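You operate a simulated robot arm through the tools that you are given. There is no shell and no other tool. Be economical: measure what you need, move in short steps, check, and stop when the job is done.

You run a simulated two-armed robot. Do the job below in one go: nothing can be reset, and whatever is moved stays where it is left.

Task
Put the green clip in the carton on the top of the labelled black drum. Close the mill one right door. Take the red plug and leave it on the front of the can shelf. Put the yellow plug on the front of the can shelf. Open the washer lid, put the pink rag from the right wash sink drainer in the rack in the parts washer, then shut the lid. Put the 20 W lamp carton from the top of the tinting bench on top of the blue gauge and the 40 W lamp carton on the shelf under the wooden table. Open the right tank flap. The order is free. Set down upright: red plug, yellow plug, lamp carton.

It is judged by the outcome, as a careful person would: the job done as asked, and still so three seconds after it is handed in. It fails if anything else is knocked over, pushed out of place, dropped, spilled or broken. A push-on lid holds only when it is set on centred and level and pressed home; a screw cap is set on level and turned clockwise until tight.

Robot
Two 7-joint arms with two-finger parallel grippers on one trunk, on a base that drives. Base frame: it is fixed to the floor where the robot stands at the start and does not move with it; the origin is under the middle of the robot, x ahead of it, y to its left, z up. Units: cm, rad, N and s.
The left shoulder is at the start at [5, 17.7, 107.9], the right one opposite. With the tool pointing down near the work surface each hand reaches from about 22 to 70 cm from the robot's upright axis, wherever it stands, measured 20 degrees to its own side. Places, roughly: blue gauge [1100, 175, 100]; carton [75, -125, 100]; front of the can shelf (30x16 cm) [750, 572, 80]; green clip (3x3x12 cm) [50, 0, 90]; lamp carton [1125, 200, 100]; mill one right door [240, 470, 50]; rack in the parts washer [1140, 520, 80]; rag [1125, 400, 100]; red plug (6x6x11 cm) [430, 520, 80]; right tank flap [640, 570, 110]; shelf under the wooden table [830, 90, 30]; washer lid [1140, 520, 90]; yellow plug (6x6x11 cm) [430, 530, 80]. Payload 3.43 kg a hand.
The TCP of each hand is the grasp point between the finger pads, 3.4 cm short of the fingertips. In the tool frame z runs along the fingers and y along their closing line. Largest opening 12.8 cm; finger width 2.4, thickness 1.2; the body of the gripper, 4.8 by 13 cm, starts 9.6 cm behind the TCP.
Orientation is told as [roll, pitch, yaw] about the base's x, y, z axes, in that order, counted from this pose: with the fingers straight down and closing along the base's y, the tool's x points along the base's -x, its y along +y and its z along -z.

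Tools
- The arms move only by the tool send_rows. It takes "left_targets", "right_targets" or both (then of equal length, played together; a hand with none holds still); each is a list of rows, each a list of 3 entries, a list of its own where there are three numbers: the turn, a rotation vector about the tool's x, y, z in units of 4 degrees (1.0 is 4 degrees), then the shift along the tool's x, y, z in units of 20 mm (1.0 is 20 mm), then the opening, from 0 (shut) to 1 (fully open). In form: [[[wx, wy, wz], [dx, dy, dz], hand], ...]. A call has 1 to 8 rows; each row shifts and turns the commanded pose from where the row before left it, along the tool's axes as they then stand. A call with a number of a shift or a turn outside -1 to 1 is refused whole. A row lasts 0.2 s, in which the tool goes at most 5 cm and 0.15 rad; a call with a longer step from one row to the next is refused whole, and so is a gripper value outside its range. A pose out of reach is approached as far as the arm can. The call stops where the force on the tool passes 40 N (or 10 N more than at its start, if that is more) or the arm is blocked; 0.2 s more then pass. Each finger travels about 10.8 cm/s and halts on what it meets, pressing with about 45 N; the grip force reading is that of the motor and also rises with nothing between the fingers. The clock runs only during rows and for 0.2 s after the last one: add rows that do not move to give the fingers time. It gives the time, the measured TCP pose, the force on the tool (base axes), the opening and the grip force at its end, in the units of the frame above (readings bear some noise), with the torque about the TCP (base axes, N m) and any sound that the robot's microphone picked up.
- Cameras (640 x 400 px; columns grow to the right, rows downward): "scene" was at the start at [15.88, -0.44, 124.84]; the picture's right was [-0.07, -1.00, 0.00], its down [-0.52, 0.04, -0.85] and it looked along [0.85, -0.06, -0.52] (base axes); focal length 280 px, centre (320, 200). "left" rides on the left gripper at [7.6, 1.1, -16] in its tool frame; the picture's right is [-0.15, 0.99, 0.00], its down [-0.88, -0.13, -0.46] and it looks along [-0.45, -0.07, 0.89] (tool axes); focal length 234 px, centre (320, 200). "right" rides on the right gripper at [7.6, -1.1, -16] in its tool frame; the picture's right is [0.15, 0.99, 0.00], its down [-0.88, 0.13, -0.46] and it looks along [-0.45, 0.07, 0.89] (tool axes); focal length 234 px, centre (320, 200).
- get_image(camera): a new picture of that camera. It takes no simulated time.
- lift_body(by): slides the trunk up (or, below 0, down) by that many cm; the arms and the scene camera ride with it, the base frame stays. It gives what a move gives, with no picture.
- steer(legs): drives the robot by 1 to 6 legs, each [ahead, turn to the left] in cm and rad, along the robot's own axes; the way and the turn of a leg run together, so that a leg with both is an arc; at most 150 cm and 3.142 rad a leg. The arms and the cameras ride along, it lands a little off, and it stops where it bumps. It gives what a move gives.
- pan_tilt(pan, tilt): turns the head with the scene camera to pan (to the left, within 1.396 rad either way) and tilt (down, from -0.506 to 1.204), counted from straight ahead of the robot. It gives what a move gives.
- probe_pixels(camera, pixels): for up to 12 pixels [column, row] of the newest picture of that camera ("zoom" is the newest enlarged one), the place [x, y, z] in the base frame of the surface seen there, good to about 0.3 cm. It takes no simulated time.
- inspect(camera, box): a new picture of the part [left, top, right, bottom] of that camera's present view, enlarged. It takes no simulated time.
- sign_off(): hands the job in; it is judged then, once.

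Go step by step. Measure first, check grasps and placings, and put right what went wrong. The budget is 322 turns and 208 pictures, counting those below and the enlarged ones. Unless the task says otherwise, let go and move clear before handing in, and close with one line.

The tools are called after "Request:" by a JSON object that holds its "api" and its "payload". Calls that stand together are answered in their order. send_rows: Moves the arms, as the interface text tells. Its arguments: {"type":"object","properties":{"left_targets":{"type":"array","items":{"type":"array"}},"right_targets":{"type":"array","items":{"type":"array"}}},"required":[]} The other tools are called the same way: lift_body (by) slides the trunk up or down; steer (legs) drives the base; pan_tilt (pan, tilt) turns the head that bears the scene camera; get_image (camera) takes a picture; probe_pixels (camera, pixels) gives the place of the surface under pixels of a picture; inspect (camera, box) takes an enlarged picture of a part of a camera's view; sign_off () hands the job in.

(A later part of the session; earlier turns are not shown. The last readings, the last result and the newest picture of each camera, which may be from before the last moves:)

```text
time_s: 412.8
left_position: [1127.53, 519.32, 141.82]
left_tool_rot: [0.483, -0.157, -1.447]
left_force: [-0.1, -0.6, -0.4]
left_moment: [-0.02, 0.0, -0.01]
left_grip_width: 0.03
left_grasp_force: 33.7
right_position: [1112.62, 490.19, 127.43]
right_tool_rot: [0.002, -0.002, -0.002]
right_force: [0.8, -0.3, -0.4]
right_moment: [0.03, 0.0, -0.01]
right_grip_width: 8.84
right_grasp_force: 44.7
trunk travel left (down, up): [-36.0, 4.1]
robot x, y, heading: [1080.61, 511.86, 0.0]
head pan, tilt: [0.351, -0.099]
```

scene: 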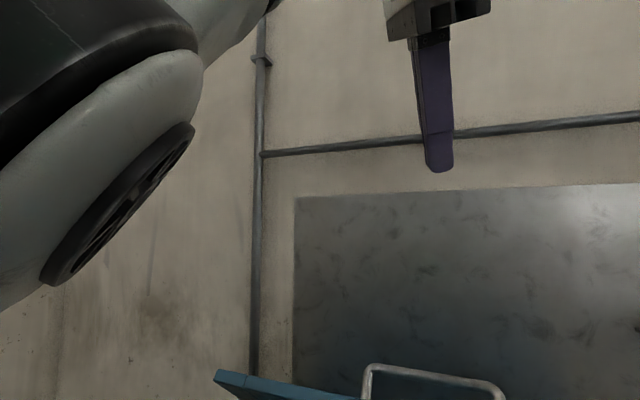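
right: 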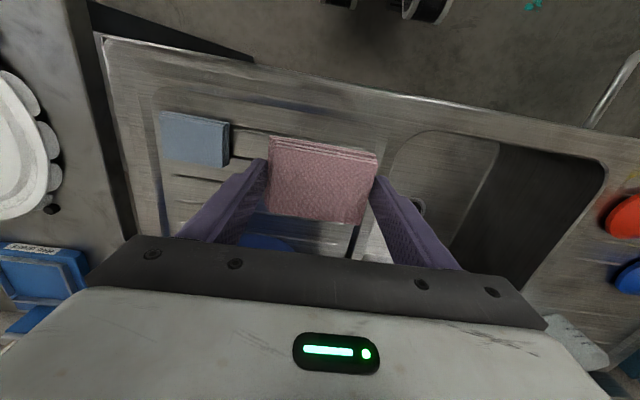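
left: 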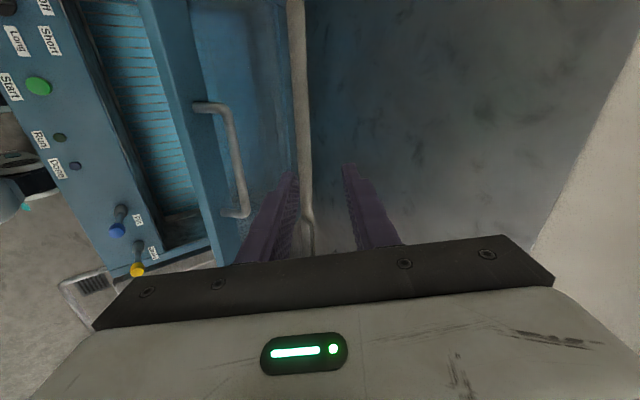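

It moves freely again. Bringing the left hand back and down in front of the lid.

Request:
{"api": "send_rows", "payload": {"left_targets": [[[0, 0, 0], [0, -0.94, 0.4], 0.0], [[0, 0, 0], [0, -0.94, 0.4], 0.0], [[0, 0, 0], [0, -0.94, 0.4], 0.0], [[0, 0, 0], [0, -0.94, 0.4], 0.0], [[0, 0, 0], [0, -0.94, 0.4], 0.0], [[0, 0, 0], [0, -0.94, 0.4], 0.0], [[0, 0, 0], [0, -0.94, 0.4], 0.0], [[0, 0, 0], [0, -0.94, 0.4], 0.0]]}}

Request:
{"api": "send_rows", "payload": {"left_targets": [[[0, 0, 0], [0, -0.9, 0.5], 0.0], [[0, 0, 0], [0, -0.9, 0.5], 0.0], [[0, 0, 0], [0, -0.9, 0.5], 0.0], [[0, 0, 0], [0, -0.9, 0.5], 0.0], [[0, 0, 0], [0, -0.9, 0.5], 0.0]]}}

Request:
{"api": "pan_tilt", "payload": {"pan": 0.0, "tilt": 0.55}}

Request:
{"api": "get_image", "payload": {"camera": "scene"}}

```text
time_s: 414.6
left_position: [1117.46, 516.01, 129.54]
left_tool_rot: [0.485, -0.157, -1.447]
left_force: [0.2, 0.5, -0.4]
left_moment: [0.0, -0.03, 0.0]
left_grip_width: 0.0
left_grasp_force: 33.1
right_position: [1112.59, 490.21, 127.51]
right_tool_rot: [0.003, -0.002, -0.001]
right_force: [0.6, 0.4, -0.5]
right_moment: [-0.02, 0.02, 0.01]
right_grip_width: 8.87
right_grasp_force: 44.9
trunk travel left (down, up): [-36.0, 4.1]
robot x, y, heading: [1080.37, 512.57, -0.002]
head pan, tilt: [0.351, -0.099]
```

```text
time_s: 415.8
left_position: [1112.02, 513.87, 120.96]
left_tool_rot: [0.484, -0.157, -1.448]
left_force: [-0.5, 1.3, 0.4]
left_moment: [0.02, -0.02, 0.03]
left_grip_width: 0.02
left_grasp_force: 32.4
right_position: [1112.58, 490.06, 127.47]
right_tool_rot: [0.001, -0.002, -0.002]
right_force: [0.6, -0.4, -0.6]
right_moment: [0.03, 0.02, 0.0]
right_grip_width: 8.87
right_grasp_force: 44.8
trunk travel left (down, up): [-36.0, 4.1]
robot x, y, heading: [1080.42, 512.58, 0.002]
head pan, tilt: [0.351, -0.099]
```

```text
time_s: 416.9
left_position: [1112.31, 514.13, 120.27]
left_tool_rot: [0.469, -0.141, -1.435]
left_force: [-0.1, -0.1, 0.0]
left_moment: [-0.01, -0.03, -0.02]
left_grip_width: 0.0
left_grasp_force: 33.0
right_position: [1112.53, 490.08, 127.58]
right_tool_rot: [0.003, -0.001, -0.002]
right_force: [0.1, 0.7, -1.4]
right_moment: [0.05, 0.02, 0.02]
right_grip_width: 8.88
right_grasp_force: 44.8
trunk travel left (down, up): [-36.0, 4.1]
robot x, y, heading: [1080.79, 511.98, 0.004]
head pan, tilt: [0.0, 0.55]
```

```text
94 pictures are left
```

scene: 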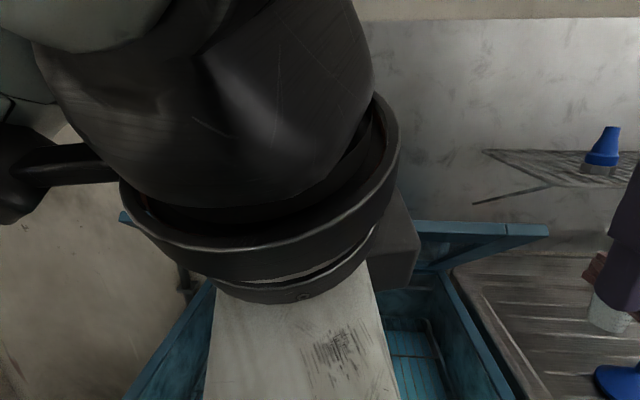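

I'll tilt the left fist further forward (to ~60°) while lowering, so it can push under the lid.

Request:
{"api": "send_rows", "payload": {"left_targets": [[[-1, 0, 0], [0, -0.44, 0.1], 0.0], [[-1, 0, 0], [0, -0.44, 0.1], 0.0], [[-1, 0, 0], [0, -0.44, 0.1], 0.0], [[-1, 0, 0], [0, -0.44, 0.1], 0.0], [[-1, 0, 0], [0, -0.44, 0.1], 0.0], [[-1, 0, 0], [0, -0.44, 0.1], 0.0], [[-1, 0, 0], [0, -0.44, 0.1], 0.0], [[-1, 0, 0], [0, -0.44, 0.1], 0.0]]}}

Request:
{"api": "get_image", "payload": {"camera": "left"}}

```text
time_s: 417.6
left_position: [1114.2, 513.26, 120.73]
left_tool_rot: [0.511, -0.215, -1.244]
left_force: [0.2, 0.0, -1.0]
left_moment: [0.0, 0.0, -0.01]
left_grip_width: 0.0
left_grasp_force: 33.6
right_position: [1112.68, 490.17, 127.43]
right_tool_rot: [0.003, -0.002, -0.002]
right_force: [-0.6, 0.3, -0.3]
right_moment: [-0.01, 0.02, -0.02]
right_grip_width: 8.85
right_grasp_force: 44.8
trunk travel left (down, up): [-36.0, 4.1]
robot x, y, heading: [1080.54, 512.17, 0.0]
head pan, tilt: [0.0, 0.55]
stopped in row 3 (left hand): the arm was blocked; the commanded pose is now the measured one
```

```text
93 pictures are left
```

left: 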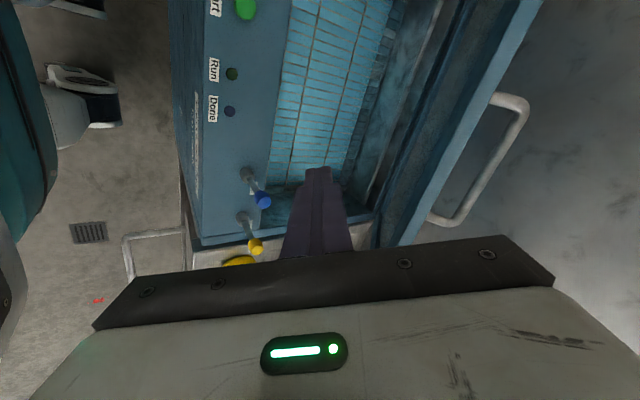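

The left arm cannot tilt further here, but the lid holds itself at ~47°, which leaves enough room for the right hand to reach in tilted. I'll swing the left hand aside and measure the rack.

Request:
{"api": "send_rows", "payload": {"left_targets": [[[0, 0, 0], [0.7, -0.5, -0.5], 0.0], [[0, 0, 0], [0.8, -0.5, -0.3], 0.0], [[0, 0, 0], [0.9, -0.3, 0], 0.0], [[0, 0, 0], [1, 0, 0], 0.0], [[0, 0, 0], [1, 0, 0], 0.0], [[0, 0, 0], [1, 0, 0], 0.0], [[0, 0, 0], [1, 0, 0], 0.0], [[0, 0, 0], [1, 0, 0], 0.0]]}}

Request:
{"api": "send_rows", "payload": {"left_targets": [[[1, 0, 0], [1, 0, 0], 0.0], [[1, 0, 0], [1, 0, 0], 0.0], [[1, 0, 0], [1, 0, 0], 0.0], [[1, 0, 0], [1, 0, 0], 0.0], [[1, 0, 0], [1, 0, 0], 0.0]]}}

Request:
{"api": "get_image", "payload": {"camera": "scene"}}

```text
time_s: 419.1
left_position: [1108.32, 522.79, 119.16]
left_tool_rot: [0.511, -0.244, -1.216]
left_force: [21.9, 7.5, 5.0]
left_moment: [-0.73, 2.63, -1.07]
left_grip_width: 0.0
left_grasp_force: 33.1
right_position: [1112.71, 490.15, 127.55]
right_tool_rot: [0.001, -0.002, -0.003]
right_force: [0.4, -0.1, 0.4]
right_moment: [0.01, 0.0, 0.02]
right_grip_width: 8.84
right_grasp_force: 44.9
trunk travel left (down, up): [-36.0, 4.1]
robot x, y, heading: [1080.97, 512.29, 0.003]
head pan, tilt: [0.0, 0.55]
stopped in row 7 (left hand): the force on the tool passed its limit at 83 N (the readings are from after the stop); the commanded pose is now the measured one
```

```text
time_s: 420.3
left_position: [1104.71, 531.91, 116.64]
left_tool_rot: [0.15, -0.238, -1.213]
left_force: [-0.7, 0.4, -0.1]
left_moment: [-0.02, 0.06, -0.01]
left_grip_width: 0.0
left_grasp_force: 32.7
right_position: [1112.56, 490.28, 127.51]
right_tool_rot: [0.001, -0.004, -0.001]
right_force: [-0.1, -0.4, -0.3]
right_moment: [0.02, 0.0, 0.0]
right_grip_width: 8.88
right_grasp_force: 44.6
trunk travel left (down, up): [-36.0, 4.1]
robot x, y, heading: [1080.38, 512.86, 0.004]
head pan, tilt: [0.0, 0.55]
```

```text
92 pictures are left
```

scene: 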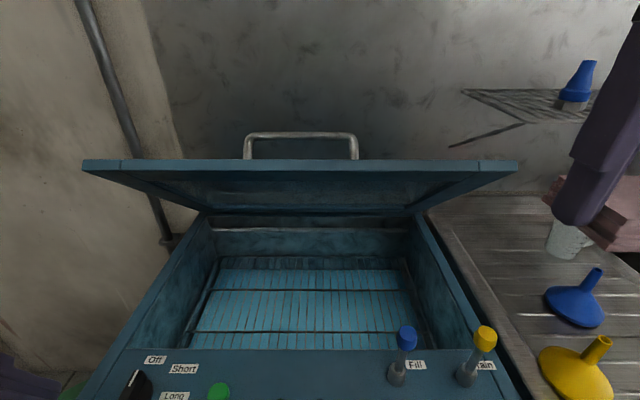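

The left hand is now aside. Measuring the rack and lid edge.

Request:
{"api": "probe_pixels", "payload": {"camera": "scene", "pixels": [[300, 330], [300, 300], [300, 275], [260, 310], [380, 310], [300, 352], [300, 165], [300, 240], [300, 345], [440, 330]]}}

Request:
{"api": "inspect", "payload": {"camera": "scene", "box": [130, 200, 470, 380]}}

```text
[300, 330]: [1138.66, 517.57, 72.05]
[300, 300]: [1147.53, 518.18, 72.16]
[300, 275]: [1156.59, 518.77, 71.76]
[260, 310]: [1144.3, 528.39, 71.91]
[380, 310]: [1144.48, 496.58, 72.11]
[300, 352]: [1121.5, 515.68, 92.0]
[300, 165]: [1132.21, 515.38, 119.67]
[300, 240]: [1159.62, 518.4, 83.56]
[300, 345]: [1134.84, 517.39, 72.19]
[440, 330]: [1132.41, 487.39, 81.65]
```

```text
1.88 times, centred on (300, 290) of scene
```

zoom: 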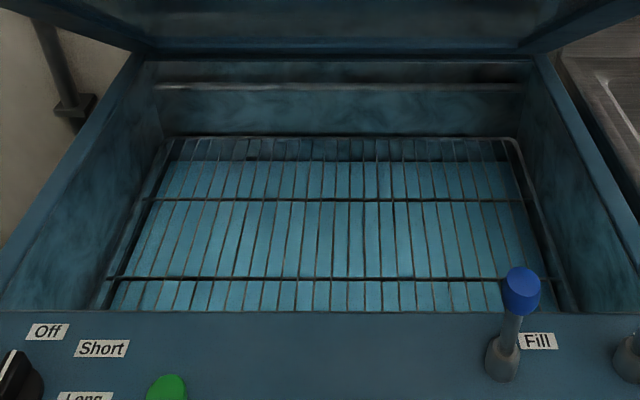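

Rack is at z≈72, deep inside, so I want the lid wider. I'll turn the left hand back to its normal yaw, then push the lid fully open from below.

Request:
{"api": "send_rows", "payload": {"left_targets": [[[0, 0, -1], [0, 0, 0], 0.0], [[0, 0, -1], [0, 0, 0], 0.0], [[0, 0, -1], [0, 0, 0], 0.0], [[0, 0, -1], [0, 0, 0], 0.0], [[0, 0, -1], [0, 0, 0], 0.0], [[0, 0, -1], [0, 0, 0], 0.0], [[0, 0, -1], [0, 0, 0], 0.0], [[0, 0, -1], [0, 0, 0], 0.0]]}}

Request:
{"api": "send_rows", "payload": {"left_targets": [[[0, 0, -1], [0, 0, 0], 0.0], [[0, 0, -1], [0, 0, 0], 0.0], [[0, 0, -1], [0, 0, 0], 0.0], [[0, 0, -1], [0, 0, 0], 0.0], [[0, 0, -1], [0, 0, 0], 0.0], [[0, 0, -1], [0, 0, 0], 0.0], [[0, 0, -1], [0, 0, 0], 0.0], [[0, 0, -1], [0, 0, 0], 0.0]]}}

```text
time_s: 422.1
left_position: [1104.75, 531.78, 116.65]
left_tool_rot: [0.0, -0.281, -0.634]
left_force: [0.4, 0.0, 0.0]
left_moment: [-0.02, 0.01, 0.0]
left_grip_width: 0.01
left_grasp_force: 32.9
right_position: [1112.48, 490.19, 127.53]
right_tool_rot: [0.003, -0.001, -0.003]
right_force: [-0.2, 1.1, -0.4]
right_moment: [0.01, 0.03, 0.01]
right_grip_width: 8.88
right_grasp_force: 44.8
trunk travel left (down, up): [-36.0, 4.1]
robot x, y, heading: [1080.48, 512.28, 0.002]
head pan, tilt: [0.0, 0.55]
```

```text
time_s: 423.9
left_position: [1104.79, 531.83, 116.62]
left_tool_rot: [-0.151, -0.236, -0.056]
left_force: [0.3, -0.4, 0.5]
left_moment: [0.02, 0.02, -0.04]
left_grip_width: 0.01
left_grasp_force: 32.9
right_position: [1112.59, 490.13, 127.49]
right_tool_rot: [0.002, -0.002, -0.001]
right_force: [0.2, 0.1, -0.4]
right_moment: [-0.02, 0.0, 0.02]
right_grip_width: 8.86
right_grasp_force: 45.2
trunk travel left (down, up): [-36.0, 4.1]
robot x, y, heading: [1080.55, 512.13, 0.001]
head pan, tilt: [0.0, 0.55]
```

Request:
{"api": "send_rows", "payload": {"left_targets": [[[-1, -1, 0], [-0.16, 0, 0.47], 0.0], [[-1, -1, 0], [-0.16, 0, 0.47], 0.0], [[0, -1, 0], [-0.16, 0, 0.47], 0.0], [[0, -1, 0], [-0.16, 0, 0.47], 0.0], [[0, -1, 0], [-0.16, 0, 0.47], 0.0], [[0, -1, 0], [-0.16, 0, 0.47], 0.0], [[0, -1, 0], [-0.16, 0, 0.47], 0.0], [[0, -1, 0], [-0.16, 0, 0.47], 0.0]]}}

Request:
{"api": "send_rows", "payload": {"left_targets": [[[0, -1, 0], [-0.1, -0.5, 0.4], 0.0], [[0, -1, 0], [-0.1, -0.5, 0.4], 0.0], [[0, 0, 0], [0, -0.5, 0], 0.0], [[0, 0, 0], [0, -0.5, 0], 0.0]]}}

Request:
{"api": "get_image", "payload": {"camera": "scene"}}

Request:
{"api": "get_image", "payload": {"camera": "left"}}

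```text
time_s: 425.7
left_position: [1116.2, 528.92, 119.04]
left_tool_rot: [-0.02, -0.793, -0.038]
left_force: [-0.9, 0.8, 0.2]
left_moment: [-0.03, -0.01, 0.02]
left_grip_width: 0.03
left_grasp_force: 33.0
left hand out of reach, approached as far as the arm can: row 2, 3, 4, 5, 6, 7, 8
right_position: [1112.56, 490.11, 127.46]
right_tool_rot: [0.001, -0.001, -0.001]
right_force: [-0.8, 0.1, -1.1]
right_moment: [-0.01, -0.02, 0.0]
right_grip_width: 8.87
right_grasp_force: 45.4
trunk travel left (down, up): [-36.0, 4.1]
robot x, y, heading: [1080.21, 512.59, -0.002]
head pan, tilt: [0.0, 0.55]
```

```text
time_s: 426.7
left_position: [1118.68, 524.09, 119.79]
left_tool_rot: [-0.027, -0.934, -0.029]
left_force: [0.0, -0.5, -0.2]
left_moment: [0.0, 0.0, -0.02]
left_grip_width: 0.01
left_grasp_force: 33.1
left hand out of reach, approached as far as the arm can: row 1, 2
right_position: [1112.48, 490.16, 127.46]
right_tool_rot: [0.001, -0.001, 0.0]
right_force: [-0.7, -0.3, -1.1]
right_moment: [-0.01, 0.02, 0.02]
right_grip_width: 8.86
right_grasp_force: 44.8
trunk travel left (down, up): [-36.0, 4.1]
robot x, y, heading: [1080.54, 512.62, 0.002]
head pan, tilt: [0.0, 0.55]
```

```text
90 pictures are left
```

scene: 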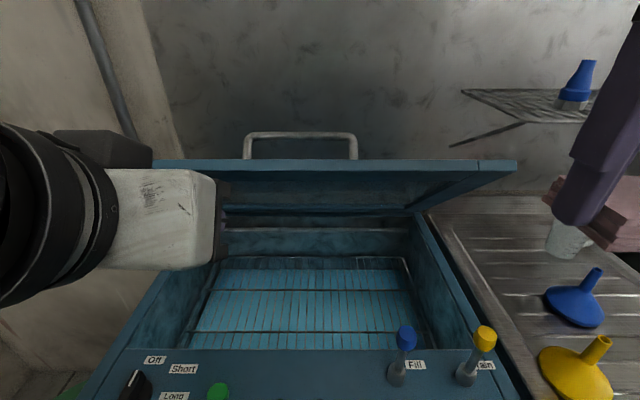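

```text
89 pictures are left
```

left: 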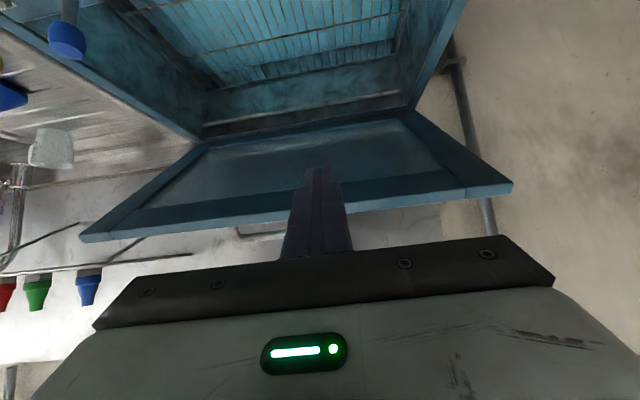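

Fist is at the lid edge height. Lowering trunk 8 cm, moving forward under the lid, then up.

Request:
{"api": "lift_body", "payload": {"by": -8}}

Request:
{"api": "send_rows", "payload": {"left_targets": [[[0, 0, 0], [-0.6, 0, 0.8], 0.0], [[0, 0, 0], [-0.6, 0, 0.8], 0.0], [[0, 0, 0], [-0.6, 0, 0.8], 0.0], [[0, 0, 0], [-0.6, 0, 0.8], 0.0], [[0, 0, 0], [-0.6, 0, 0.8], 0.0], [[0, 0, 0], [-0.6, 0, 0.8], 0.0], [[0, 0, 0], [-0.6, 0, 0.8], 0.0], [[0, 0, 0], [-0.6, 0, 0.8], 0.0]]}}

Request:
{"api": "send_rows", "payload": {"left_targets": [[[0, 0, 0], [-0.8, 0, -0.5], 0.0], [[0, 0, 0], [-0.8, 0, -0.5], 0.0], [[0, 0, 0], [-0.8, 0, -0.5], 0.0], [[0, 0, 0], [-0.8, 0, -0.5], 0.0], [[0, 0, 0], [-0.8, 0, -0.5], 0.0]]}}

Request:
{"api": "get_image", "payload": {"camera": "scene"}}

```text
time_s: 427.9
left_position: [1118.66, 524.01, 111.79]
left_tool_rot: [-0.026, -0.935, -0.031]
left_force: [-0.1, -0.4, -0.5]
left_moment: [-0.02, -0.02, 0.04]
left_grip_width: 0.0
left_grasp_force: 32.8
right_position: [1112.6, 490.19, 119.55]
right_tool_rot: [0.001, -0.004, -0.001]
right_force: [0.0, 0.6, -1.0]
right_moment: [-0.04, 0.01, 0.02]
right_grip_width: 8.87
right_grasp_force: 45.2
trunk travel left (down, up): [-28.0, 12.1]
robot x, y, heading: [1080.41, 512.53, -0.001]
head pan, tilt: [0.0, 0.55]
```

```text
time_s: 429.7
left_position: [1134.64, 523.14, 111.77]
left_tool_rot: [-0.023, -0.934, -0.031]
left_force: [0.6, 0.5, 0.3]
left_moment: [-0.02, -0.01, -0.02]
left_grip_width: 0.0
left_grasp_force: 33.1
right_position: [1112.7, 490.07, 119.5]
right_tool_rot: [0.003, -0.001, 0.0]
right_force: [0.3, 0.1, -0.9]
right_moment: [0.03, -0.01, -0.01]
right_grip_width: 8.86
right_grasp_force: 45.1
trunk travel left (down, up): [-28.0, 12.1]
robot x, y, heading: [1080.46, 512.11, 0.003]
head pan, tilt: [0.0, 0.55]
```

```text
time_s: 430.9
left_position: [1135.34, 523.16, 121.31]
left_tool_rot: [-0.027, -0.936, -0.029]
left_force: [1.3, -0.1, -0.4]
left_moment: [-0.04, 0.01, 0.01]
left_grip_width: 0.0
left_grasp_force: 33.2
right_position: [1112.49, 490.12, 119.5]
right_tool_rot: [0.001, -0.003, -0.004]
right_force: [0.0, -0.1, -0.7]
right_moment: [-0.01, 0.04, -0.02]
right_grip_width: 8.87
right_grasp_force: 45.1
trunk travel left (down, up): [-28.0, 12.1]
robot x, y, heading: [1080.17, 512.4, 0.007]
head pan, tilt: [0.0, 0.55]
```

```text
88 pictures are left
```

scene: 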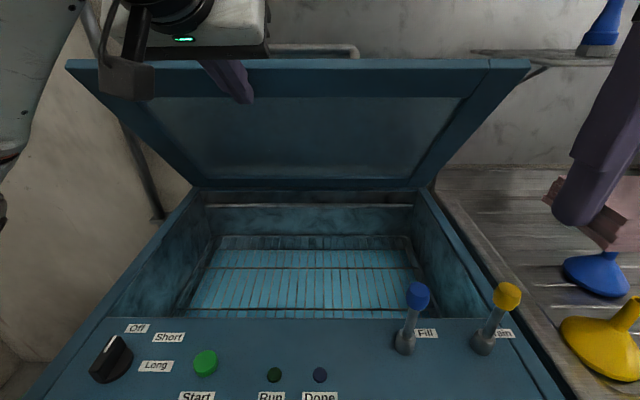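

Lid now ~58°. Pushing forward along it.

Request:
{"api": "send_rows", "payload": {"left_targets": [[[0, 0, 0], [0.2, 0, 0.9], 0.0], [[0, 0, 0], [-0.55, 0, 0.8], 0.0], [[0, 0, 0], [-0.6, 0, 0.8], 0.0], [[0, 0, 0], [-0.6, 0, 0.8], 0.0], [[0, 0, 0], [-0.6, 0, 0.8], 0.0], [[0, 0, 0], [-0.6, 0, 0.8], 0.0], [[0, 0, 0], [-0.6, 0, 0.8], 0.0], [[0, 0, 0], [-0.6, 0, 0.8], 0.0]]}}

Request:
{"api": "send_rows", "payload": {"left_targets": [[[0, 0, 0], [-0.6, 0, 0.8], 0.0], [[0, 0, 0], [-0.6, 0, 0.8], 0.0], [[0, 0, 0], [-0.6, 0, 0.8], 0.0], [[0, 0, 0], [-0.6, 0, 0.8], 0.0]]}}

Request:
{"api": "get_image", "payload": {"camera": "scene"}}

```text
time_s: 432.7
left_position: [1150.71, 522.57, 119.76]
left_tool_rot: [-0.025, -0.934, -0.033]
left_force: [0.5, 0.0, 0.2]
left_moment: [0.04, -0.01, -0.03]
left_grip_width: 0.0
left_grasp_force: 32.8
right_position: [1112.59, 490.08, 119.33]
right_tool_rot: [0.003, -0.001, -0.002]
right_force: [0.4, 0.3, -1.2]
right_moment: [0.01, 0.02, -0.02]
right_grip_width: 8.86
right_grasp_force: 45.2
trunk travel left (down, up): [-28.0, 12.1]
robot x, y, heading: [1080.39, 512.26, 0.0]
head pan, tilt: [0.0, 0.55]
```

```text
time_s: 433.4
left_position: [1154.84, 522.13, 120.08]
left_tool_rot: [-0.024, -0.919, -0.033]
left_force: [-20.9, 1.5, 3.7]
left_moment: [0.25, 0.14, 0.1]
left_grip_width: 0.0
left_grasp_force: 32.8
right_position: [1112.29, 490.14, 119.62]
right_tool_rot: [0.001, -0.003, 0.001]
right_force: [0.3, -0.4, -1.0]
right_moment: [0.01, 0.03, 0.03]
right_grip_width: 8.89
right_grasp_force: 44.1
trunk travel left (down, up): [-28.0, 12.1]
robot x, y, heading: [1080.28, 512.3, 0.007]
head pan, tilt: [0.0, 0.55]
stopped in row 3 (left hand): the force on the tool passed its limit at 48 N (the readings are from after the stop); the commanded pose is now the measured one
```

```text
87 pictures are left
```

scene: 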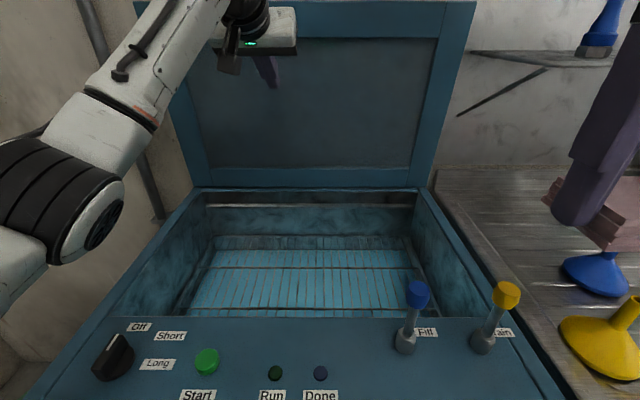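

The lid is at its open stop, near vertical. Retracting the left hand and checking that the lid stays.

Request:
{"api": "send_rows", "payload": {"left_targets": [[[0, 0, 0], [0.6, 0.3, -0.8], 0.0], [[0, 0, 0], [0.6, 0.3, -0.8], 0.0], [[0, 0, 0], [0.6, 0.3, -0.8], 0.0], [[0, 0, 0], [0.6, 0.3, -0.8], 0.0], [[0, 0, 0], [0.6, 0.3, -0.8], 0.0], [[0, 0, 0], [0.6, 0.3, -0.8], 0.0], [[0, 0, 0], [0.6, 0.3, -0.8], 0.0], [[0, 0, 0], [0.6, 0.3, -0.8], 0.0]]}}

Request:
{"api": "send_rows", "payload": {"left_targets": [[[0, 0, 0], [0.6, 0.5, -0.8], 0.0], [[0, 0, 0], [0.6, 0.5, -0.8], 0.0], [[0, 0, 0], [0.6, 0.5, -0.8], 0.0], [[0, 0, 0], [0.6, 0.5, -0.8], 0.0], [[0, 0, 0], [0.6, 0.5, -0.8], 0.0], [[0, 0, 0], [0.6, 0.5, -0.8], 0.0], [[0, 0, 0], [0.6, 0.5, -0.8], 0.0]]}}

Request:
{"api": "get_image", "payload": {"camera": "scene"}}

Request:
{"api": "probe_pixels", "payload": {"camera": "scene", "pixels": [[350, 20], [350, 170], [350, 100]]}}

```text
time_s: 435.2
left_position: [1139.33, 527.9, 119.74]
left_tool_rot: [-0.024, -0.916, -0.03]
left_force: [-0.7, -0.5, 0.1]
left_moment: [0.01, 0.02, 0.01]
left_grip_width: 0.0
left_grasp_force: 33.0
right_position: [1112.43, 490.26, 119.52]
right_tool_rot: [0.001, -0.001, -0.002]
right_force: [-0.3, 0.1, 0.2]
right_moment: [-0.01, -0.01, 0.02]
right_grip_width: 8.87
right_grasp_force: 45.0
trunk travel left (down, up): [-28.0, 12.1]
robot x, y, heading: [1080.33, 512.33, 0.003]
head pan, tilt: [0.0, 0.55]
```

```text
time_s: 436.8
left_position: [1125.91, 535.54, 119.8]
left_tool_rot: [-0.024, -0.916, -0.03]
left_force: [0.6, -0.5, -0.1]
left_moment: [-0.01, -0.03, 0.02]
left_grip_width: 0.02
left_grasp_force: 32.6
right_position: [1112.44, 490.13, 119.5]
right_tool_rot: [0.002, -0.001, 0.0]
right_force: [-0.4, 0.4, -0.8]
right_moment: [0.03, 0.02, 0.01]
right_grip_width: 8.86
right_grasp_force: 44.9
trunk travel left (down, up): [-28.0, 12.1]
robot x, y, heading: [1079.92, 512.5, 0.005]
head pan, tilt: [0.0, 0.55]
```

```text
86 pictures are left
```

scene: 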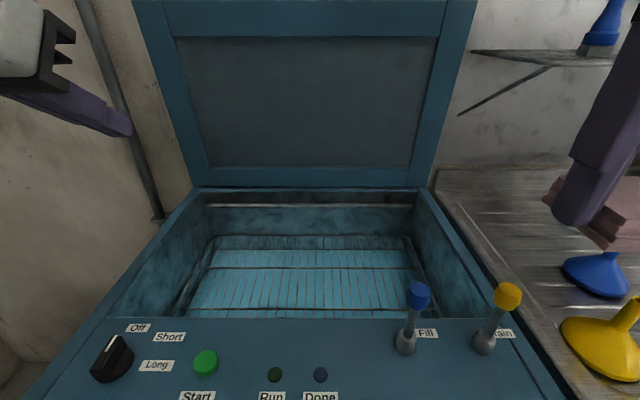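

```text
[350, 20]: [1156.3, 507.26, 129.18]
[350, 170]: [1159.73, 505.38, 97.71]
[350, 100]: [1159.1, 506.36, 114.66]
```

Lid stays open at ~86°. Bringing the rag over the rack centre (1141,512).

Request:
{"api": "send_rows", "payload": {"right_targets": [[[0, 0, 0], [-1, 0.7, 0], 0.4], [[0, 0, 0], [-1, 0.7, 0], 0.4], [[0, 0, 0], [-1, 0.7, 0], 0.4], [[0, 0, 0], [-1, 0.7, 0], 0.4], [[0, 0, 0], [-1, 0.7, 0], 0.4], [[0, 0, 0], [-1, 0.7, 0], 0.4], [[0, 0, 0], [-1, 0.7, 0], 0.4], [[0, 0, 0], [-1, 0.7, 0], 0.4]]}}

Request:
{"api": "send_rows", "payload": {"right_targets": [[[0, 0, 0], [-1, 0.7, 0.5], 0.4], [[0, 0, 0], [-1, 0.7, 0.5], 0.4], [[0, 0, 0], [-1, 0.7, 0.5], 0.4], [[0, 0, 0], [-1, 0.7, 0.5], 0.4], [[0, 0, 0], [-1, 0.7, 1], 0.4], [[0, 0, 0], [-1, 0.7, 1], 0.4], [[0, 0, 0], [0, 0, 1], 0.4], [[0, 0, 0], [0, 0, 1], 0.4]]}}

Request:
{"api": "get_image", "payload": {"camera": "scene"}}

Request:
{"api": "get_image", "payload": {"camera": "right"}}

```text
time_s: 438.6
left_position: [1125.96, 535.63, 119.78]
left_tool_rot: [-0.026, -0.917, -0.028]
left_force: [-0.8, 0.9, -0.3]
left_moment: [0.01, 0.04, -0.01]
left_grip_width: 0.0
left_grasp_force: 32.9
right_position: [1128.71, 501.37, 119.58]
right_tool_rot: [0.003, -0.003, -0.001]
right_force: [0.0, 0.3, -0.6]
right_moment: [-0.01, -0.02, -0.04]
right_grip_width: 8.9
right_grasp_force: 45.4
trunk travel left (down, up): [-28.0, 12.1]
robot x, y, heading: [1080.41, 512.4, 0.004]
head pan, tilt: [0.0, 0.55]
```

```text
time_s: 440.4
left_position: [1125.99, 535.44, 119.76]
left_tool_rot: [-0.026, -0.916, -0.03]
left_force: [-0.1, -0.5, 0.0]
left_moment: [0.01, 0.0, -0.01]
left_grip_width: 0.01
left_grasp_force: 32.5
right_position: [1138.07, 508.99, 106.91]
right_tool_rot: [0.002, -0.001, -0.001]
right_force: [0.0, -0.4, 0.0]
right_moment: [-0.05, -0.01, 0.01]
right_grip_width: 8.87
right_grasp_force: 44.8
right hand out of reach, approached as far as the arm can: row 5, 6
trunk travel left (down, up): [-28.0, 12.1]
robot x, y, heading: [1080.85, 512.75, 0.005]
head pan, tilt: [0.0, 0.55]
```

```text
85 pictures are left
```

scene: 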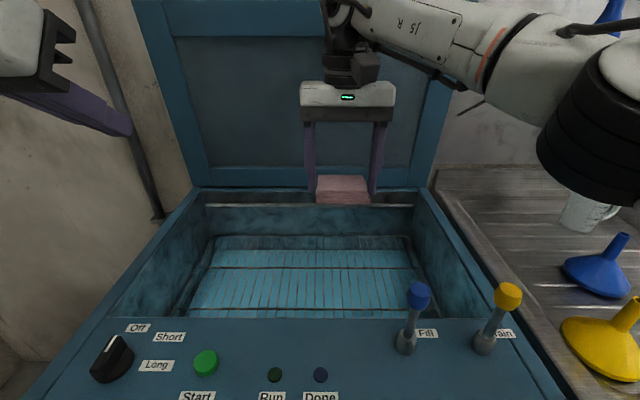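

```text
84 pictures are left
```

right: 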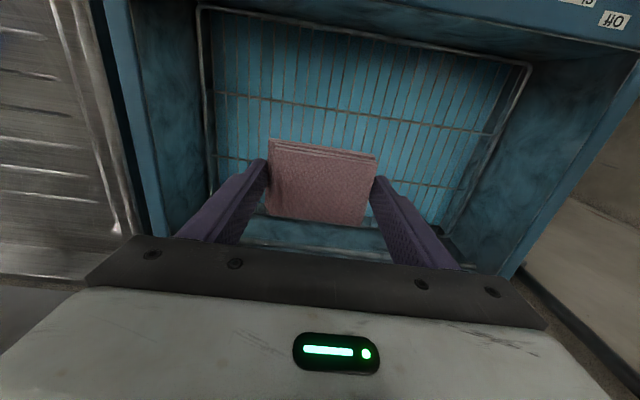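

The rag is centred over the rack. Lowering.

Request:
{"api": "send_rows", "payload": {"right_targets": [[[0, 0, 0], [0, 0.1, 1], 0.4], [[0, 0, 0], [0, 0.1, 1], 0.4], [[0, 0, 0], [0, 0.1, 1], 0.4], [[0, 0, 0], [0, 0.1, 1], 0.4], [[0, 0, 0], [0, 0, 1], 0.4], [[0, 0, 0], [0, 0, 1], 0.4], [[0, 0, 0], [0, 0, 1], 0.4], [[0, 0, 0], [0, 0, 1], 0.4]]}}

Request:
{"api": "send_rows", "payload": {"right_targets": [[[0, 0, 0], [0, 0, 1], 0.4], [[0, 0, 0], [0, 0, 1], 0.4], [[0, 0, 0], [0, 0, 1], 0.4], [[0, 0, 0], [0, 0, 1], 0.4], [[0, 0, 0], [0, 0, 1], 0.4]]}}

Request:
{"api": "get_image", "payload": {"camera": "scene"}}

Request:
{"api": "get_image", "payload": {"camera": "right"}}

```text
time_s: 442.2
left_position: [1125.96, 535.62, 119.69]
left_tool_rot: [-0.024, -0.917, -0.031]
left_force: [0.7, -0.1, 0.1]
left_moment: [-0.01, 0.03, -0.04]
left_grip_width: 0.01
left_grasp_force: 33.1
right_position: [1137.98, 509.69, 90.88]
right_tool_rot: [0.002, -0.002, -0.001]
right_force: [0.4, -0.4, 0.6]
right_moment: [0.0, 0.0, 0.01]
right_grip_width: 8.88
right_grasp_force: 44.8
trunk travel left (down, up): [-28.0, 12.1]
robot x, y, heading: [1080.28, 512.42, -0.0]
head pan, tilt: [0.0, 0.55]
```

```text
time_s: 443.4
left_position: [1125.63, 535.54, 119.92]
left_tool_rot: [-0.026, -0.92, -0.031]
left_force: [-0.3, 0.5, 0.6]
left_moment: [-0.02, 0.0, -0.01]
left_grip_width: 0.0
left_grasp_force: 32.7
right_position: [1138.08, 509.82, 81.4]
right_tool_rot: [0.005, -0.009, -0.002]
right_force: [-2.8, -3.0, 25.7]
right_moment: [-0.62, 0.7, 0.05]
right_grip_width: 8.87
right_grasp_force: 44.7
trunk travel left (down, up): [-28.0, 12.1]
robot x, y, heading: [1080.38, 512.44, 0.003]
head pan, tilt: [0.0, 0.55]
```

```text
83 pictures are left
```

scene: 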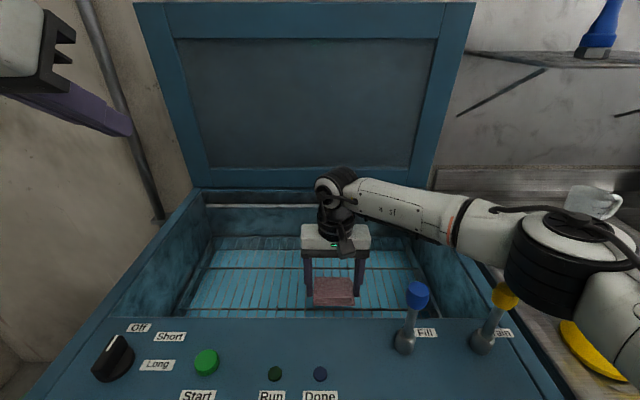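

```text
82 pictures are left
```

right: 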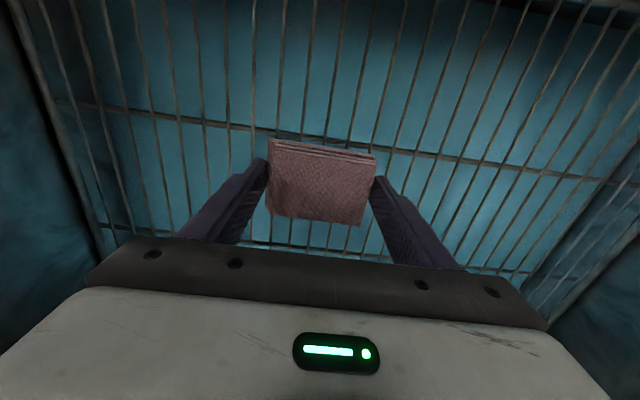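

Contact at z 81.4 (25 N): rag is on the rack wires. Releasing and withdrawing up.

Request:
{"api": "send_rows", "payload": {"right_targets": [[[0, 0, 0], [0, 0, -0.1], 0.75], [[0, 0, 0], [0, 0, 0], 0.85], [[0, 0, 0], [0, 0, 0], 0.85], [[0, 0, 0], [0, 0, -0.5], 0.85], [[0, 0, 0], [0, 0, -1], 0.85], [[0, 0, 0], [0, 0, -1], 0.85], [[0, 0, 0], [0, 0, -1], 0.85], [[0, 0, 0], [0, 0, -1], 0.85]]}}

Request:
{"api": "send_rows", "payload": {"right_targets": [[[0, 0, 0], [0, 0, -1], 0.85], [[0, 0, 0], [0, 0, -1], 0.85], [[0, 0, 0], [0, 0, -1], 0.85], [[0, 0, 0], [0, 0, -1], 0.85], [[0, 0, 0], [0, 0, -1], 0.85], [[0, 0, 0], [0, 0, -1], 0.85], [[0, 0, 0], [0, 0, -1], 0.85], [[0, 0, 0], [0, 0, -1], 0.85]]}}

Request:
{"api": "send_rows", "payload": {"right_targets": [[[0, 0, 0], [1, -0.6, -0.8], 0.5], [[0, 0, 0], [1, -0.6, -0.8], 0.5], [[0, 0, 0], [1, -0.6, -0.8], 0.5], [[0, 0, 0], [1, -0.6, 0], 0.5], [[0, 0, 0], [1, -0.6, 0], 0.5], [[0, 0, 0], [1, -0.6, 0], 0.5], [[0, 0, 0], [1, -0.6, 0], 0.5], [[0, 0, 0], [1, -0.6, 0], 0.5]]}}

Request:
{"api": "get_image", "payload": {"camera": "scene"}}

```text
time_s: 445.2
left_position: [1125.91, 535.6, 119.72]
left_tool_rot: [-0.023, -0.918, -0.03]
left_force: [0.9, -0.4, 0.7]
left_moment: [-0.02, 0.01, -0.02]
left_grip_width: 0.0
left_grasp_force: 32.8
right_position: [1138.16, 509.93, 89.9]
right_tool_rot: [0.004, -0.003, -0.001]
right_force: [-0.3, -0.7, -0.5]
right_moment: [0.02, -0.02, 0.02]
right_grip_width: 10.86
right_grasp_force: 0.1
trunk travel left (down, up): [-28.0, 12.1]
robot x, y, heading: [1080.22, 512.11, 0.001]
head pan, tilt: [0.0, 0.55]
```

```text
time_s: 447.0
left_position: [1125.92, 535.62, 119.7]
left_tool_rot: [-0.024, -0.916, -0.031]
left_force: [-0.4, -0.7, 0.4]
left_moment: [-0.01, -0.01, -0.02]
left_grip_width: 0.0
left_grasp_force: 33.1
right_position: [1138.06, 509.95, 106.09]
right_tool_rot: [0.003, -0.002, 0.002]
right_force: [-0.3, -0.4, -1.2]
right_moment: [-0.02, -0.04, -0.01]
right_grip_width: 10.88
right_grasp_force: 0.0
trunk travel left (down, up): [-28.0, 12.1]
robot x, y, heading: [1080.53, 512.6, 0.006]
head pan, tilt: [0.0, 0.55]
```

```text
time_s: 448.8
left_position: [1125.88, 535.48, 119.72]
left_tool_rot: [-0.024, -0.915, -0.033]
left_force: [0.6, -0.3, -0.4]
left_moment: [0.03, 0.01, 0.0]
left_grip_width: 0.0
left_grasp_force: 33.2
right_position: [1122.09, 500.12, 110.66]
right_tool_rot: [0.001, 0.0, -0.003]
right_force: [0.8, 0.4, -0.4]
right_moment: [-0.03, 0.02, 0.03]
right_grip_width: 6.41
right_grasp_force: 0.1
trunk travel left (down, up): [-28.0, 12.1]
robot x, y, heading: [1080.77, 512.58, 0.004]
head pan, tilt: [0.0, 0.55]
```

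```text
81 pictures are left
```

scene: 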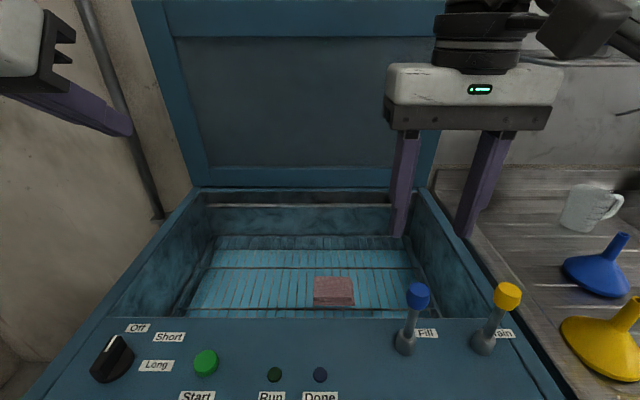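

The rag lies on the rack. Now to shut the lid: lift the right hand away, raise the trunk, drive 4 cm closer, and bring the left fist over the lid's top edge (left of the handle) to hook and pull it.

Request:
{"api": "send_rows", "payload": {"right_targets": [[[0, 0, 0], [0.5, -0.5, -1], 0.5], [[0, 0, 0], [1, -0.5, -1], 0.5], [[0, 0, 0], [1, -0.5, 0], 0.5], [[0, 0, 0], [1, -0.5, 0], 0.5], [[0, 0, 0], [1, 0, 0], 0.5], [[0, 0, 0], [1, 0, 0], 0.5], [[0, 0, 0], [1, 0, 0], 0.5], [[0, 0, 0], [1, 0, 0], 0.5]]}}

Request:
{"api": "lift_body", "payload": {"by": 12}}

Request:
{"api": "steer", "payload": {"legs": [[4, 0]]}}

Request:
{"api": "send_rows", "payload": {"left_targets": [[[0, 0, 0], [-0.8, 0, -0.6], 0.0], [[0, 0, 0], [-0.8, 0, -0.6], 0.0], [[0, 0, 0], [-0.8, 0, -0.6], 0.0], [[0, 0, 0], [-0.6, 0, 0.8], 0.0], [[0, 0, 0], [-0.6, 0, 0.8], 0.0], [[0, 0, 0], [-0.6, 0, 0.8], 0.0], [[0, 0, 0], [-0.6, 0, 0.8], 0.0], [[0, 0, 0], [-0.6, 0, 0.8], 0.0]]}}

Request:
{"api": "pan_tilt", "payload": {"pan": 0.2, "tilt": 0.2}}

Request:
{"api": "get_image", "payload": {"camera": "scene"}}

```text
time_s: 450.6
left_position: [1125.95, 535.66, 119.81]
left_tool_rot: [-0.024, -0.915, -0.03]
left_force: [-0.2, -0.4, -0.7]
left_moment: [0.03, -0.01, -0.01]
left_grip_width: 0.01
left_grasp_force: 32.8
right_position: [1107.07, 496.31, 114.75]
right_tool_rot: [0.002, -0.002, -0.003]
right_force: [-0.1, 0.5, 0.2]
right_moment: [-0.02, -0.03, 0.03]
right_grip_width: 6.43
right_grasp_force: 0.1
trunk travel left (down, up): [-28.0, 12.1]
robot x, y, heading: [1080.64, 512.21, 0.003]
head pan, tilt: [0.0, 0.55]
```

```text
time_s: 452.1
left_position: [1125.92, 535.61, 131.66]
left_tool_rot: [-0.025, -0.917, -0.029]
left_force: [0.2, -0.5, 0.3]
left_moment: [0.02, 0.01, 0.0]
left_grip_width: 0.0
left_grasp_force: 33.2
right_position: [1107.12, 496.18, 126.8]
right_tool_rot: [0.001, -0.001, -0.001]
right_force: [-0.8, -0.3, -0.8]
right_moment: [-0.02, 0.03, -0.02]
right_grip_width: 6.4
right_grasp_force: 0.0
trunk travel left (down, up): [-40.0, 0.1]
robot x, y, heading: [1080.62, 512.34, 0.002]
head pan, tilt: [0.0, 0.55]
```

```text
time_s: 453.0
left_position: [1127.64, 535.57, 131.81]
left_tool_rot: [-0.024, -0.914, -0.03]
left_force: [-0.4, -0.5, -0.3]
left_moment: [0.0, 0.01, -0.01]
left_grip_width: 0.0
left_grasp_force: 32.6
right_position: [1108.75, 496.19, 126.81]
right_tool_rot: [0.002, -0.002, -0.003]
right_force: [0.2, 0.1, -0.3]
right_moment: [0.0, -0.03, 0.01]
right_grip_width: 6.38
right_grasp_force: 0.0
trunk travel left (down, up): [-40.0, 0.1]
robot x, y, heading: [1082.32, 512.49, 0.011]
head pan, tilt: [0.0, 0.55]
stopped in leg 1: the robot was blocked; the commanded pose is now the measured one
```

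```text
time_s: 454.8
left_position: [1137.86, 535.12, 137.45]
left_tool_rot: [-0.024, -0.915, -0.032]
left_force: [0.5, -0.6, 0.1]
left_moment: [-0.02, 0.02, -0.01]
left_grip_width: 0.0
left_grasp_force: 33.3
right_position: [1108.94, 496.25, 126.89]
right_tool_rot: [0.002, 0.0, -0.003]
right_force: [-0.3, 0.2, 0.0]
right_moment: [-0.01, 0.02, -0.01]
right_grip_width: 6.39
right_grasp_force: 0.1
trunk travel left (down, up): [-40.0, 0.1]
robot x, y, heading: [1082.04, 512.53, 0.001]
head pan, tilt: [0.0, 0.55]
```

```text
time_s: 455.6
left_position: [1137.73, 535.2, 137.66]
left_tool_rot: [-0.024, -0.916, -0.031]
left_force: [-0.5, -0.7, 0.3]
left_moment: [0.02, 0.01, -0.01]
left_grip_width: 0.0
left_grasp_force: 32.8
right_position: [1108.85, 496.24, 126.7]
right_tool_rot: [0.002, -0.002, -0.002]
right_force: [1.1, 0.3, -0.2]
right_moment: [-0.02, -0.01, 0.0]
right_grip_width: 6.39
right_grasp_force: 0.0
trunk travel left (down, up): [-40.0, 0.1]
robot x, y, heading: [1082.6, 512.71, 0.007]
head pan, tilt: [0.201, 0.201]
```

```text
80 pictures are left
```

scene: 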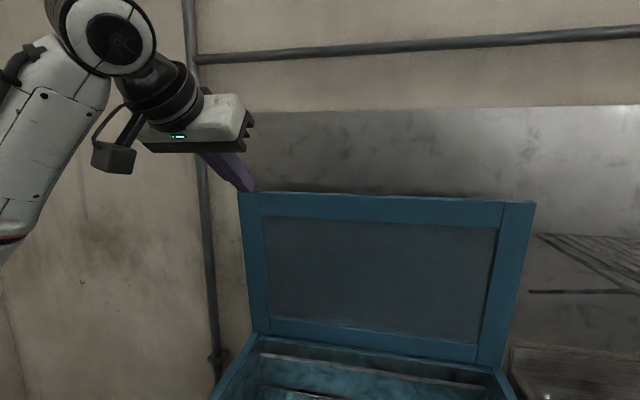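

The fist is above the lid's left corner (250,190). Measuring the edge, then reaching over it.

Request:
{"api": "probe_pixels", "payload": {"camera": "scene", "pixels": [[370, 197], [300, 194], [370, 205], [260, 194], [245, 188], [470, 203]]}}

Request:
{"api": "send_rows", "payload": {"left_targets": [[[0, 0, 0], [-0.6, -0.3, 0.8], 0.0], [[0, 0, 0], [-0.6, -0.3, 0.8], 0.0], [[0, 0, 0], [-0.6, -0.3, 0.8], 0.0], [[0, 0, 0], [-0.6, -0.3, 0.8], 0.0], [[0, 0, 0], [-0.6, 0, 0.8], 0.0], [[0, 0, 0], [-0.6, 0, 0.8], 0.0], [[0, 0, 0], [-0.6, 0, 0.8], 0.0], [[0, 0, 0], [-0.6, 0, 0.8], 0.0]]}}

Request:
{"api": "get_image", "payload": {"camera": "scene"}}

```text
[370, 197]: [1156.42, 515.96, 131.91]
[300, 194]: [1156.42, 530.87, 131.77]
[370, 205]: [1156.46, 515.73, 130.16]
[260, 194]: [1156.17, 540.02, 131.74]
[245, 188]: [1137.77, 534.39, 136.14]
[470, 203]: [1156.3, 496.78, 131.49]
```

```text
time_s: 457.4
left_position: [1153.38, 531.84, 137.36]
left_tool_rot: [-0.023, -0.917, -0.032]
left_force: [-0.3, -0.3, -0.2]
left_moment: [-0.01, -0.02, -0.03]
left_grip_width: 0.01
left_grasp_force: 32.7
right_position: [1108.8, 496.14, 126.77]
right_tool_rot: [0.0, 0.0, -0.002]
right_force: [0.2, 0.1, -0.2]
right_moment: [0.01, 0.02, -0.03]
right_grip_width: 6.4
right_grasp_force: 0.0
trunk travel left (down, up): [-40.0, 0.1]
robot x, y, heading: [1082.35, 511.95, 0.006]
head pan, tilt: [0.201, 0.201]
```

```text
79 pictures are left
```

scene: 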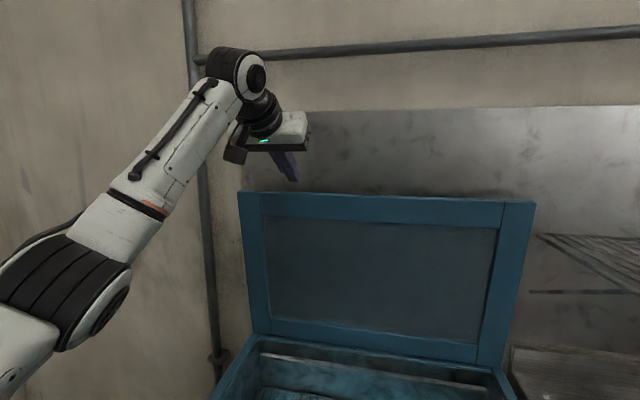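

Going 7 cm further forward and then down behind the edge.

Request:
{"api": "send_rows", "payload": {"left_targets": [[[0, 0, 0], [-0.6, 0, 0.8], 0.0], [[0, 0, 0], [-0.6, 0, 0.8], 0.0], [[0, 0, 0], [-0.6, 0, 0.8], 0.0], [[0, 0, 0], [-0.6, 0, 0.8], 0.0], [[0, 0, 0], [0.8, 0, 0.6], 0.0], [[0, 0, 0], [0.8, 0, 0.6], 0.0]]}}

Request:
{"api": "get_image", "payload": {"camera": "scene"}}

```text
time_s: 458.9
left_position: [1159.95, 531.64, 132.4]
left_tool_rot: [-0.025, -0.914, -0.029]
left_force: [-0.3, 0.0, 0.6]
left_moment: [-0.01, -0.01, -0.03]
left_grip_width: 0.01
left_grasp_force: 32.9
left hand out of reach, approached as far as the arm can: row 4
right_position: [1108.93, 496.31, 126.85]
right_tool_rot: [0.003, 0.0, -0.001]
right_force: [0.6, -0.8, 0.0]
right_moment: [-0.02, 0.01, 0.0]
right_grip_width: 6.4
right_grasp_force: 0.0
trunk travel left (down, up): [-40.0, 0.1]
robot x, y, heading: [1082.49, 512.62, 0.004]
head pan, tilt: [0.201, 0.201]
```

```text
78 pictures are left
```

scene: 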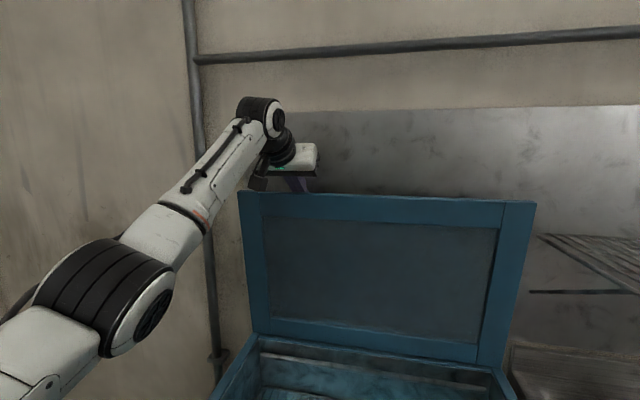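

Hooked behind the edge. Pulling back and slightly down.

Request:
{"api": "send_rows", "payload": {"left_targets": [[[0, 0, 0], [0.8, 0, 0.2], 0.0], [[0, 0, 0], [0.7, 0, -0.65], 0.0], [[0, 0, 0], [0.7, 0, -0.65], 0.0], [[0, 0, 0], [0.7, 0, -0.65], 0.0], [[0, 0, 0], [0.7, 0, -0.65], 0.0], [[0, 0, 0], [0.7, 0, -0.65], 0.0], [[0, 0, 0], [0.75, 0, -0.6], 0.0], [[0, 0, 0], [0.75, 0, -0.6], 0.0]]}}

Request:
{"api": "get_image", "payload": {"camera": "scene"}}

```text
time_s: 460.6
left_position: [1146.11, 532.42, 128.38]
left_tool_rot: [-0.024, -0.915, -0.031]
left_force: [1.0, 0.3, 0.8]
left_moment: [-0.06, 0.01, -0.01]
left_grip_width: 0.0
left_grasp_force: 33.0
right_position: [1108.76, 496.22, 126.86]
right_tool_rot: [0.002, -0.001, -0.001]
right_force: [0.0, 0.3, 0.0]
right_moment: [-0.01, 0.02, 0.03]
right_grip_width: 6.41
right_grasp_force: 0.1
trunk travel left (down, up): [-40.0, 0.1]
robot x, y, heading: [1082.03, 512.65, 0.001]
head pan, tilt: [0.201, 0.201]
```

```text
77 pictures are left
```

scene: 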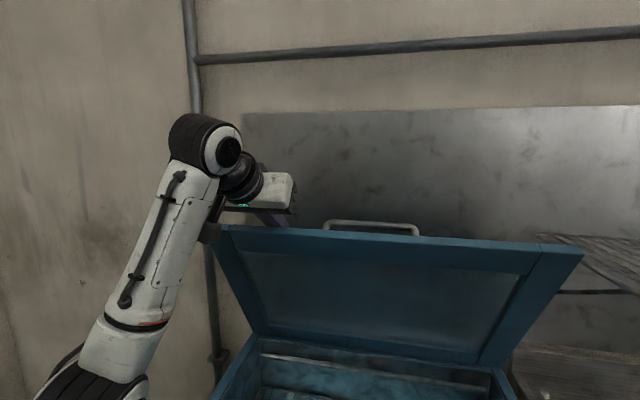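

The lid follows (≈62°). Continuing back and down.

Request:
{"api": "send_rows", "payload": {"left_targets": [[[0, 0, 0], [0.95, 0, -0.15], 0.0], [[0, 0, 0], [0.95, 0, -0.15], 0.0], [[0, 0, 0], [0.95, 0, -0.15], 0.0], [[0, 0, 0], [0.95, 0, -0.1], 0.0], [[0, 0, 0], [0.95, 0, 0], 0.0], [[0, 0, 0], [0.95, 0, 0], 0.0], [[0, 0, 0], [0.95, 0, 0.1], 0.0], [[0, 0, 0], [0.95, 0, 0.1], 0.0]]}}

Request:
{"api": "get_image", "payload": {"camera": "scene"}}

```text
time_s: 462.4
left_position: [1136.31, 532.93, 116.61]
left_tool_rot: [-0.024, -0.915, -0.029]
left_force: [0.1, -0.1, 0.2]
left_moment: [0.0, -0.01, 0.02]
left_grip_width: 0.01
left_grasp_force: 33.7
right_position: [1108.74, 496.38, 126.76]
right_tool_rot: [0.002, -0.002, -0.001]
right_force: [-0.7, 0.6, 0.0]
right_moment: [-0.03, -0.01, 0.0]
right_grip_width: 6.39
right_grasp_force: 0.1
trunk travel left (down, up): [-40.0, 0.1]
robot x, y, heading: [1082.15, 512.66, 0.002]
head pan, tilt: [0.201, 0.201]
```

```text
76 pictures are left
```

scene: 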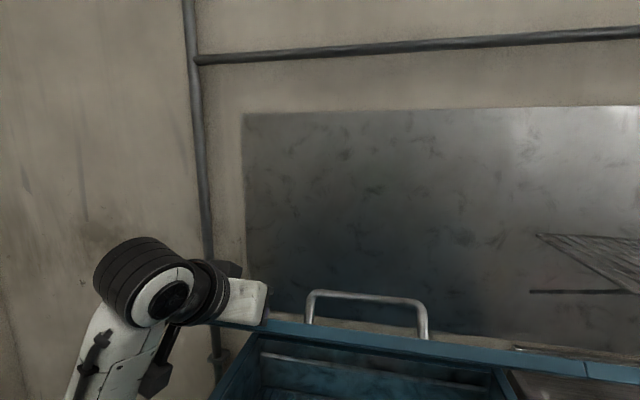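

Lid ~38°. Pressing straight down to shut it.

Request:
{"api": "send_rows", "payload": {"left_targets": [[[0, 0, 0], [0.8, 0, 0.55], 0.0], [[0, 0, 0], [0.8, 0, 0.55], 0.0], [[0, 0, 0], [0.8, 0, 0.55], 0.0], [[0, 0, 0], [0.8, 0, 0.55], 0.0], [[0, 0, 0], [0.8, 0, 0.55], 0.0], [[0, 0, 0], [0.8, 0, 0.55], 0.0], [[0, 0, 0], [0.8, 0, 0.55], 0.0], [[0, 0, 0], [0.6, 0, 0.4], 0.0]]}}

Request:
{"api": "send_rows", "payload": {"left_targets": [[[0, 0, 0], [0.4, 0, 0.3], 0.0], [[0, 0, 0], [0.4, 0, 0.3], 0.0], [[0, 0, 0], [0.4, 0, 0.3], 0.0], [[0, 0, 0], [0.4, 0, 0.3], 0.0], [[0, 0, 0], [0.4, 0, 0.3], 0.0]]}}

Request:
{"api": "pan_tilt", "payload": {"pan": 0.0, "tilt": 0.6}}

Request:
{"api": "get_image", "payload": {"camera": "scene"}}

```text
time_s: 464.2
left_position: [1135.72, 532.69, 101.62]
left_tool_rot: [-0.024, -0.915, -0.031]
left_force: [0.7, 0.6, -0.8]
left_moment: [-0.01, 0.0, 0.01]
left_grip_width: 0.01
left_grasp_force: 32.3
right_position: [1108.8, 496.29, 126.62]
right_tool_rot: [0.002, -0.001, -0.002]
right_force: [-0.1, 0.2, -0.6]
right_moment: [-0.02, -0.02, -0.04]
right_grip_width: 6.41
right_grasp_force: 0.1
trunk travel left (down, up): [-40.0, 0.1]
robot x, y, heading: [1081.96, 512.45, 0.003]
head pan, tilt: [0.201, 0.201]
```

```text
time_s: 465.4
left_position: [1135.52, 532.36, 96.73]
left_tool_rot: [-0.026, -0.915, -0.03]
left_force: [-0.7, 0.1, 0.4]
left_moment: [-0.02, -0.02, 0.0]
left_grip_width: 0.0
left_grasp_force: 32.8
right_position: [1108.78, 496.19, 126.77]
right_tool_rot: [0.002, -0.003, -0.002]
right_force: [-0.6, 0.5, 0.1]
right_moment: [0.02, -0.05, 0.02]
right_grip_width: 6.4
right_grasp_force: 0.1
trunk travel left (down, up): [-40.0, 0.1]
robot x, y, heading: [1082.32, 512.4, 0.004]
head pan, tilt: [0.201, 0.201]
```

```text
time_s: 466.3
left_position: [1135.58, 532.44, 96.83]
left_tool_rot: [-0.024, -0.916, -0.03]
left_force: [-0.2, -0.2, 0.5]
left_moment: [0.0, 0.01, 0.0]
left_grip_width: 0.0
left_grasp_force: 33.2
right_position: [1108.83, 496.26, 126.79]
right_tool_rot: [0.001, -0.001, -0.002]
right_force: [-0.2, -0.3, 0.3]
right_moment: [0.03, -0.02, -0.01]
right_grip_width: 6.4
right_grasp_force: 0.0
trunk travel left (down, up): [-40.0, 0.1]
robot x, y, heading: [1082.21, 512.33, -0.0]
head pan, tilt: [0.0, 0.6]
```

```text
75 pictures are left
```

scene: 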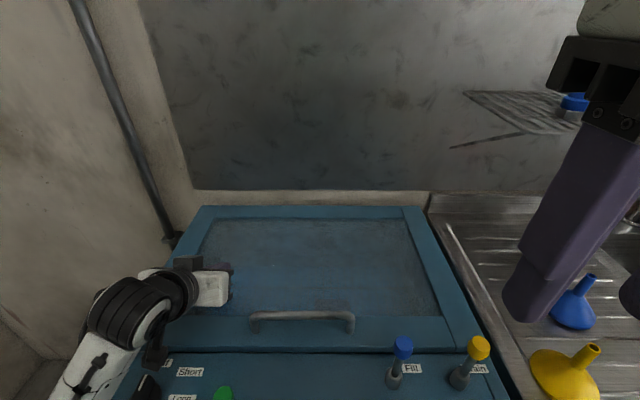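

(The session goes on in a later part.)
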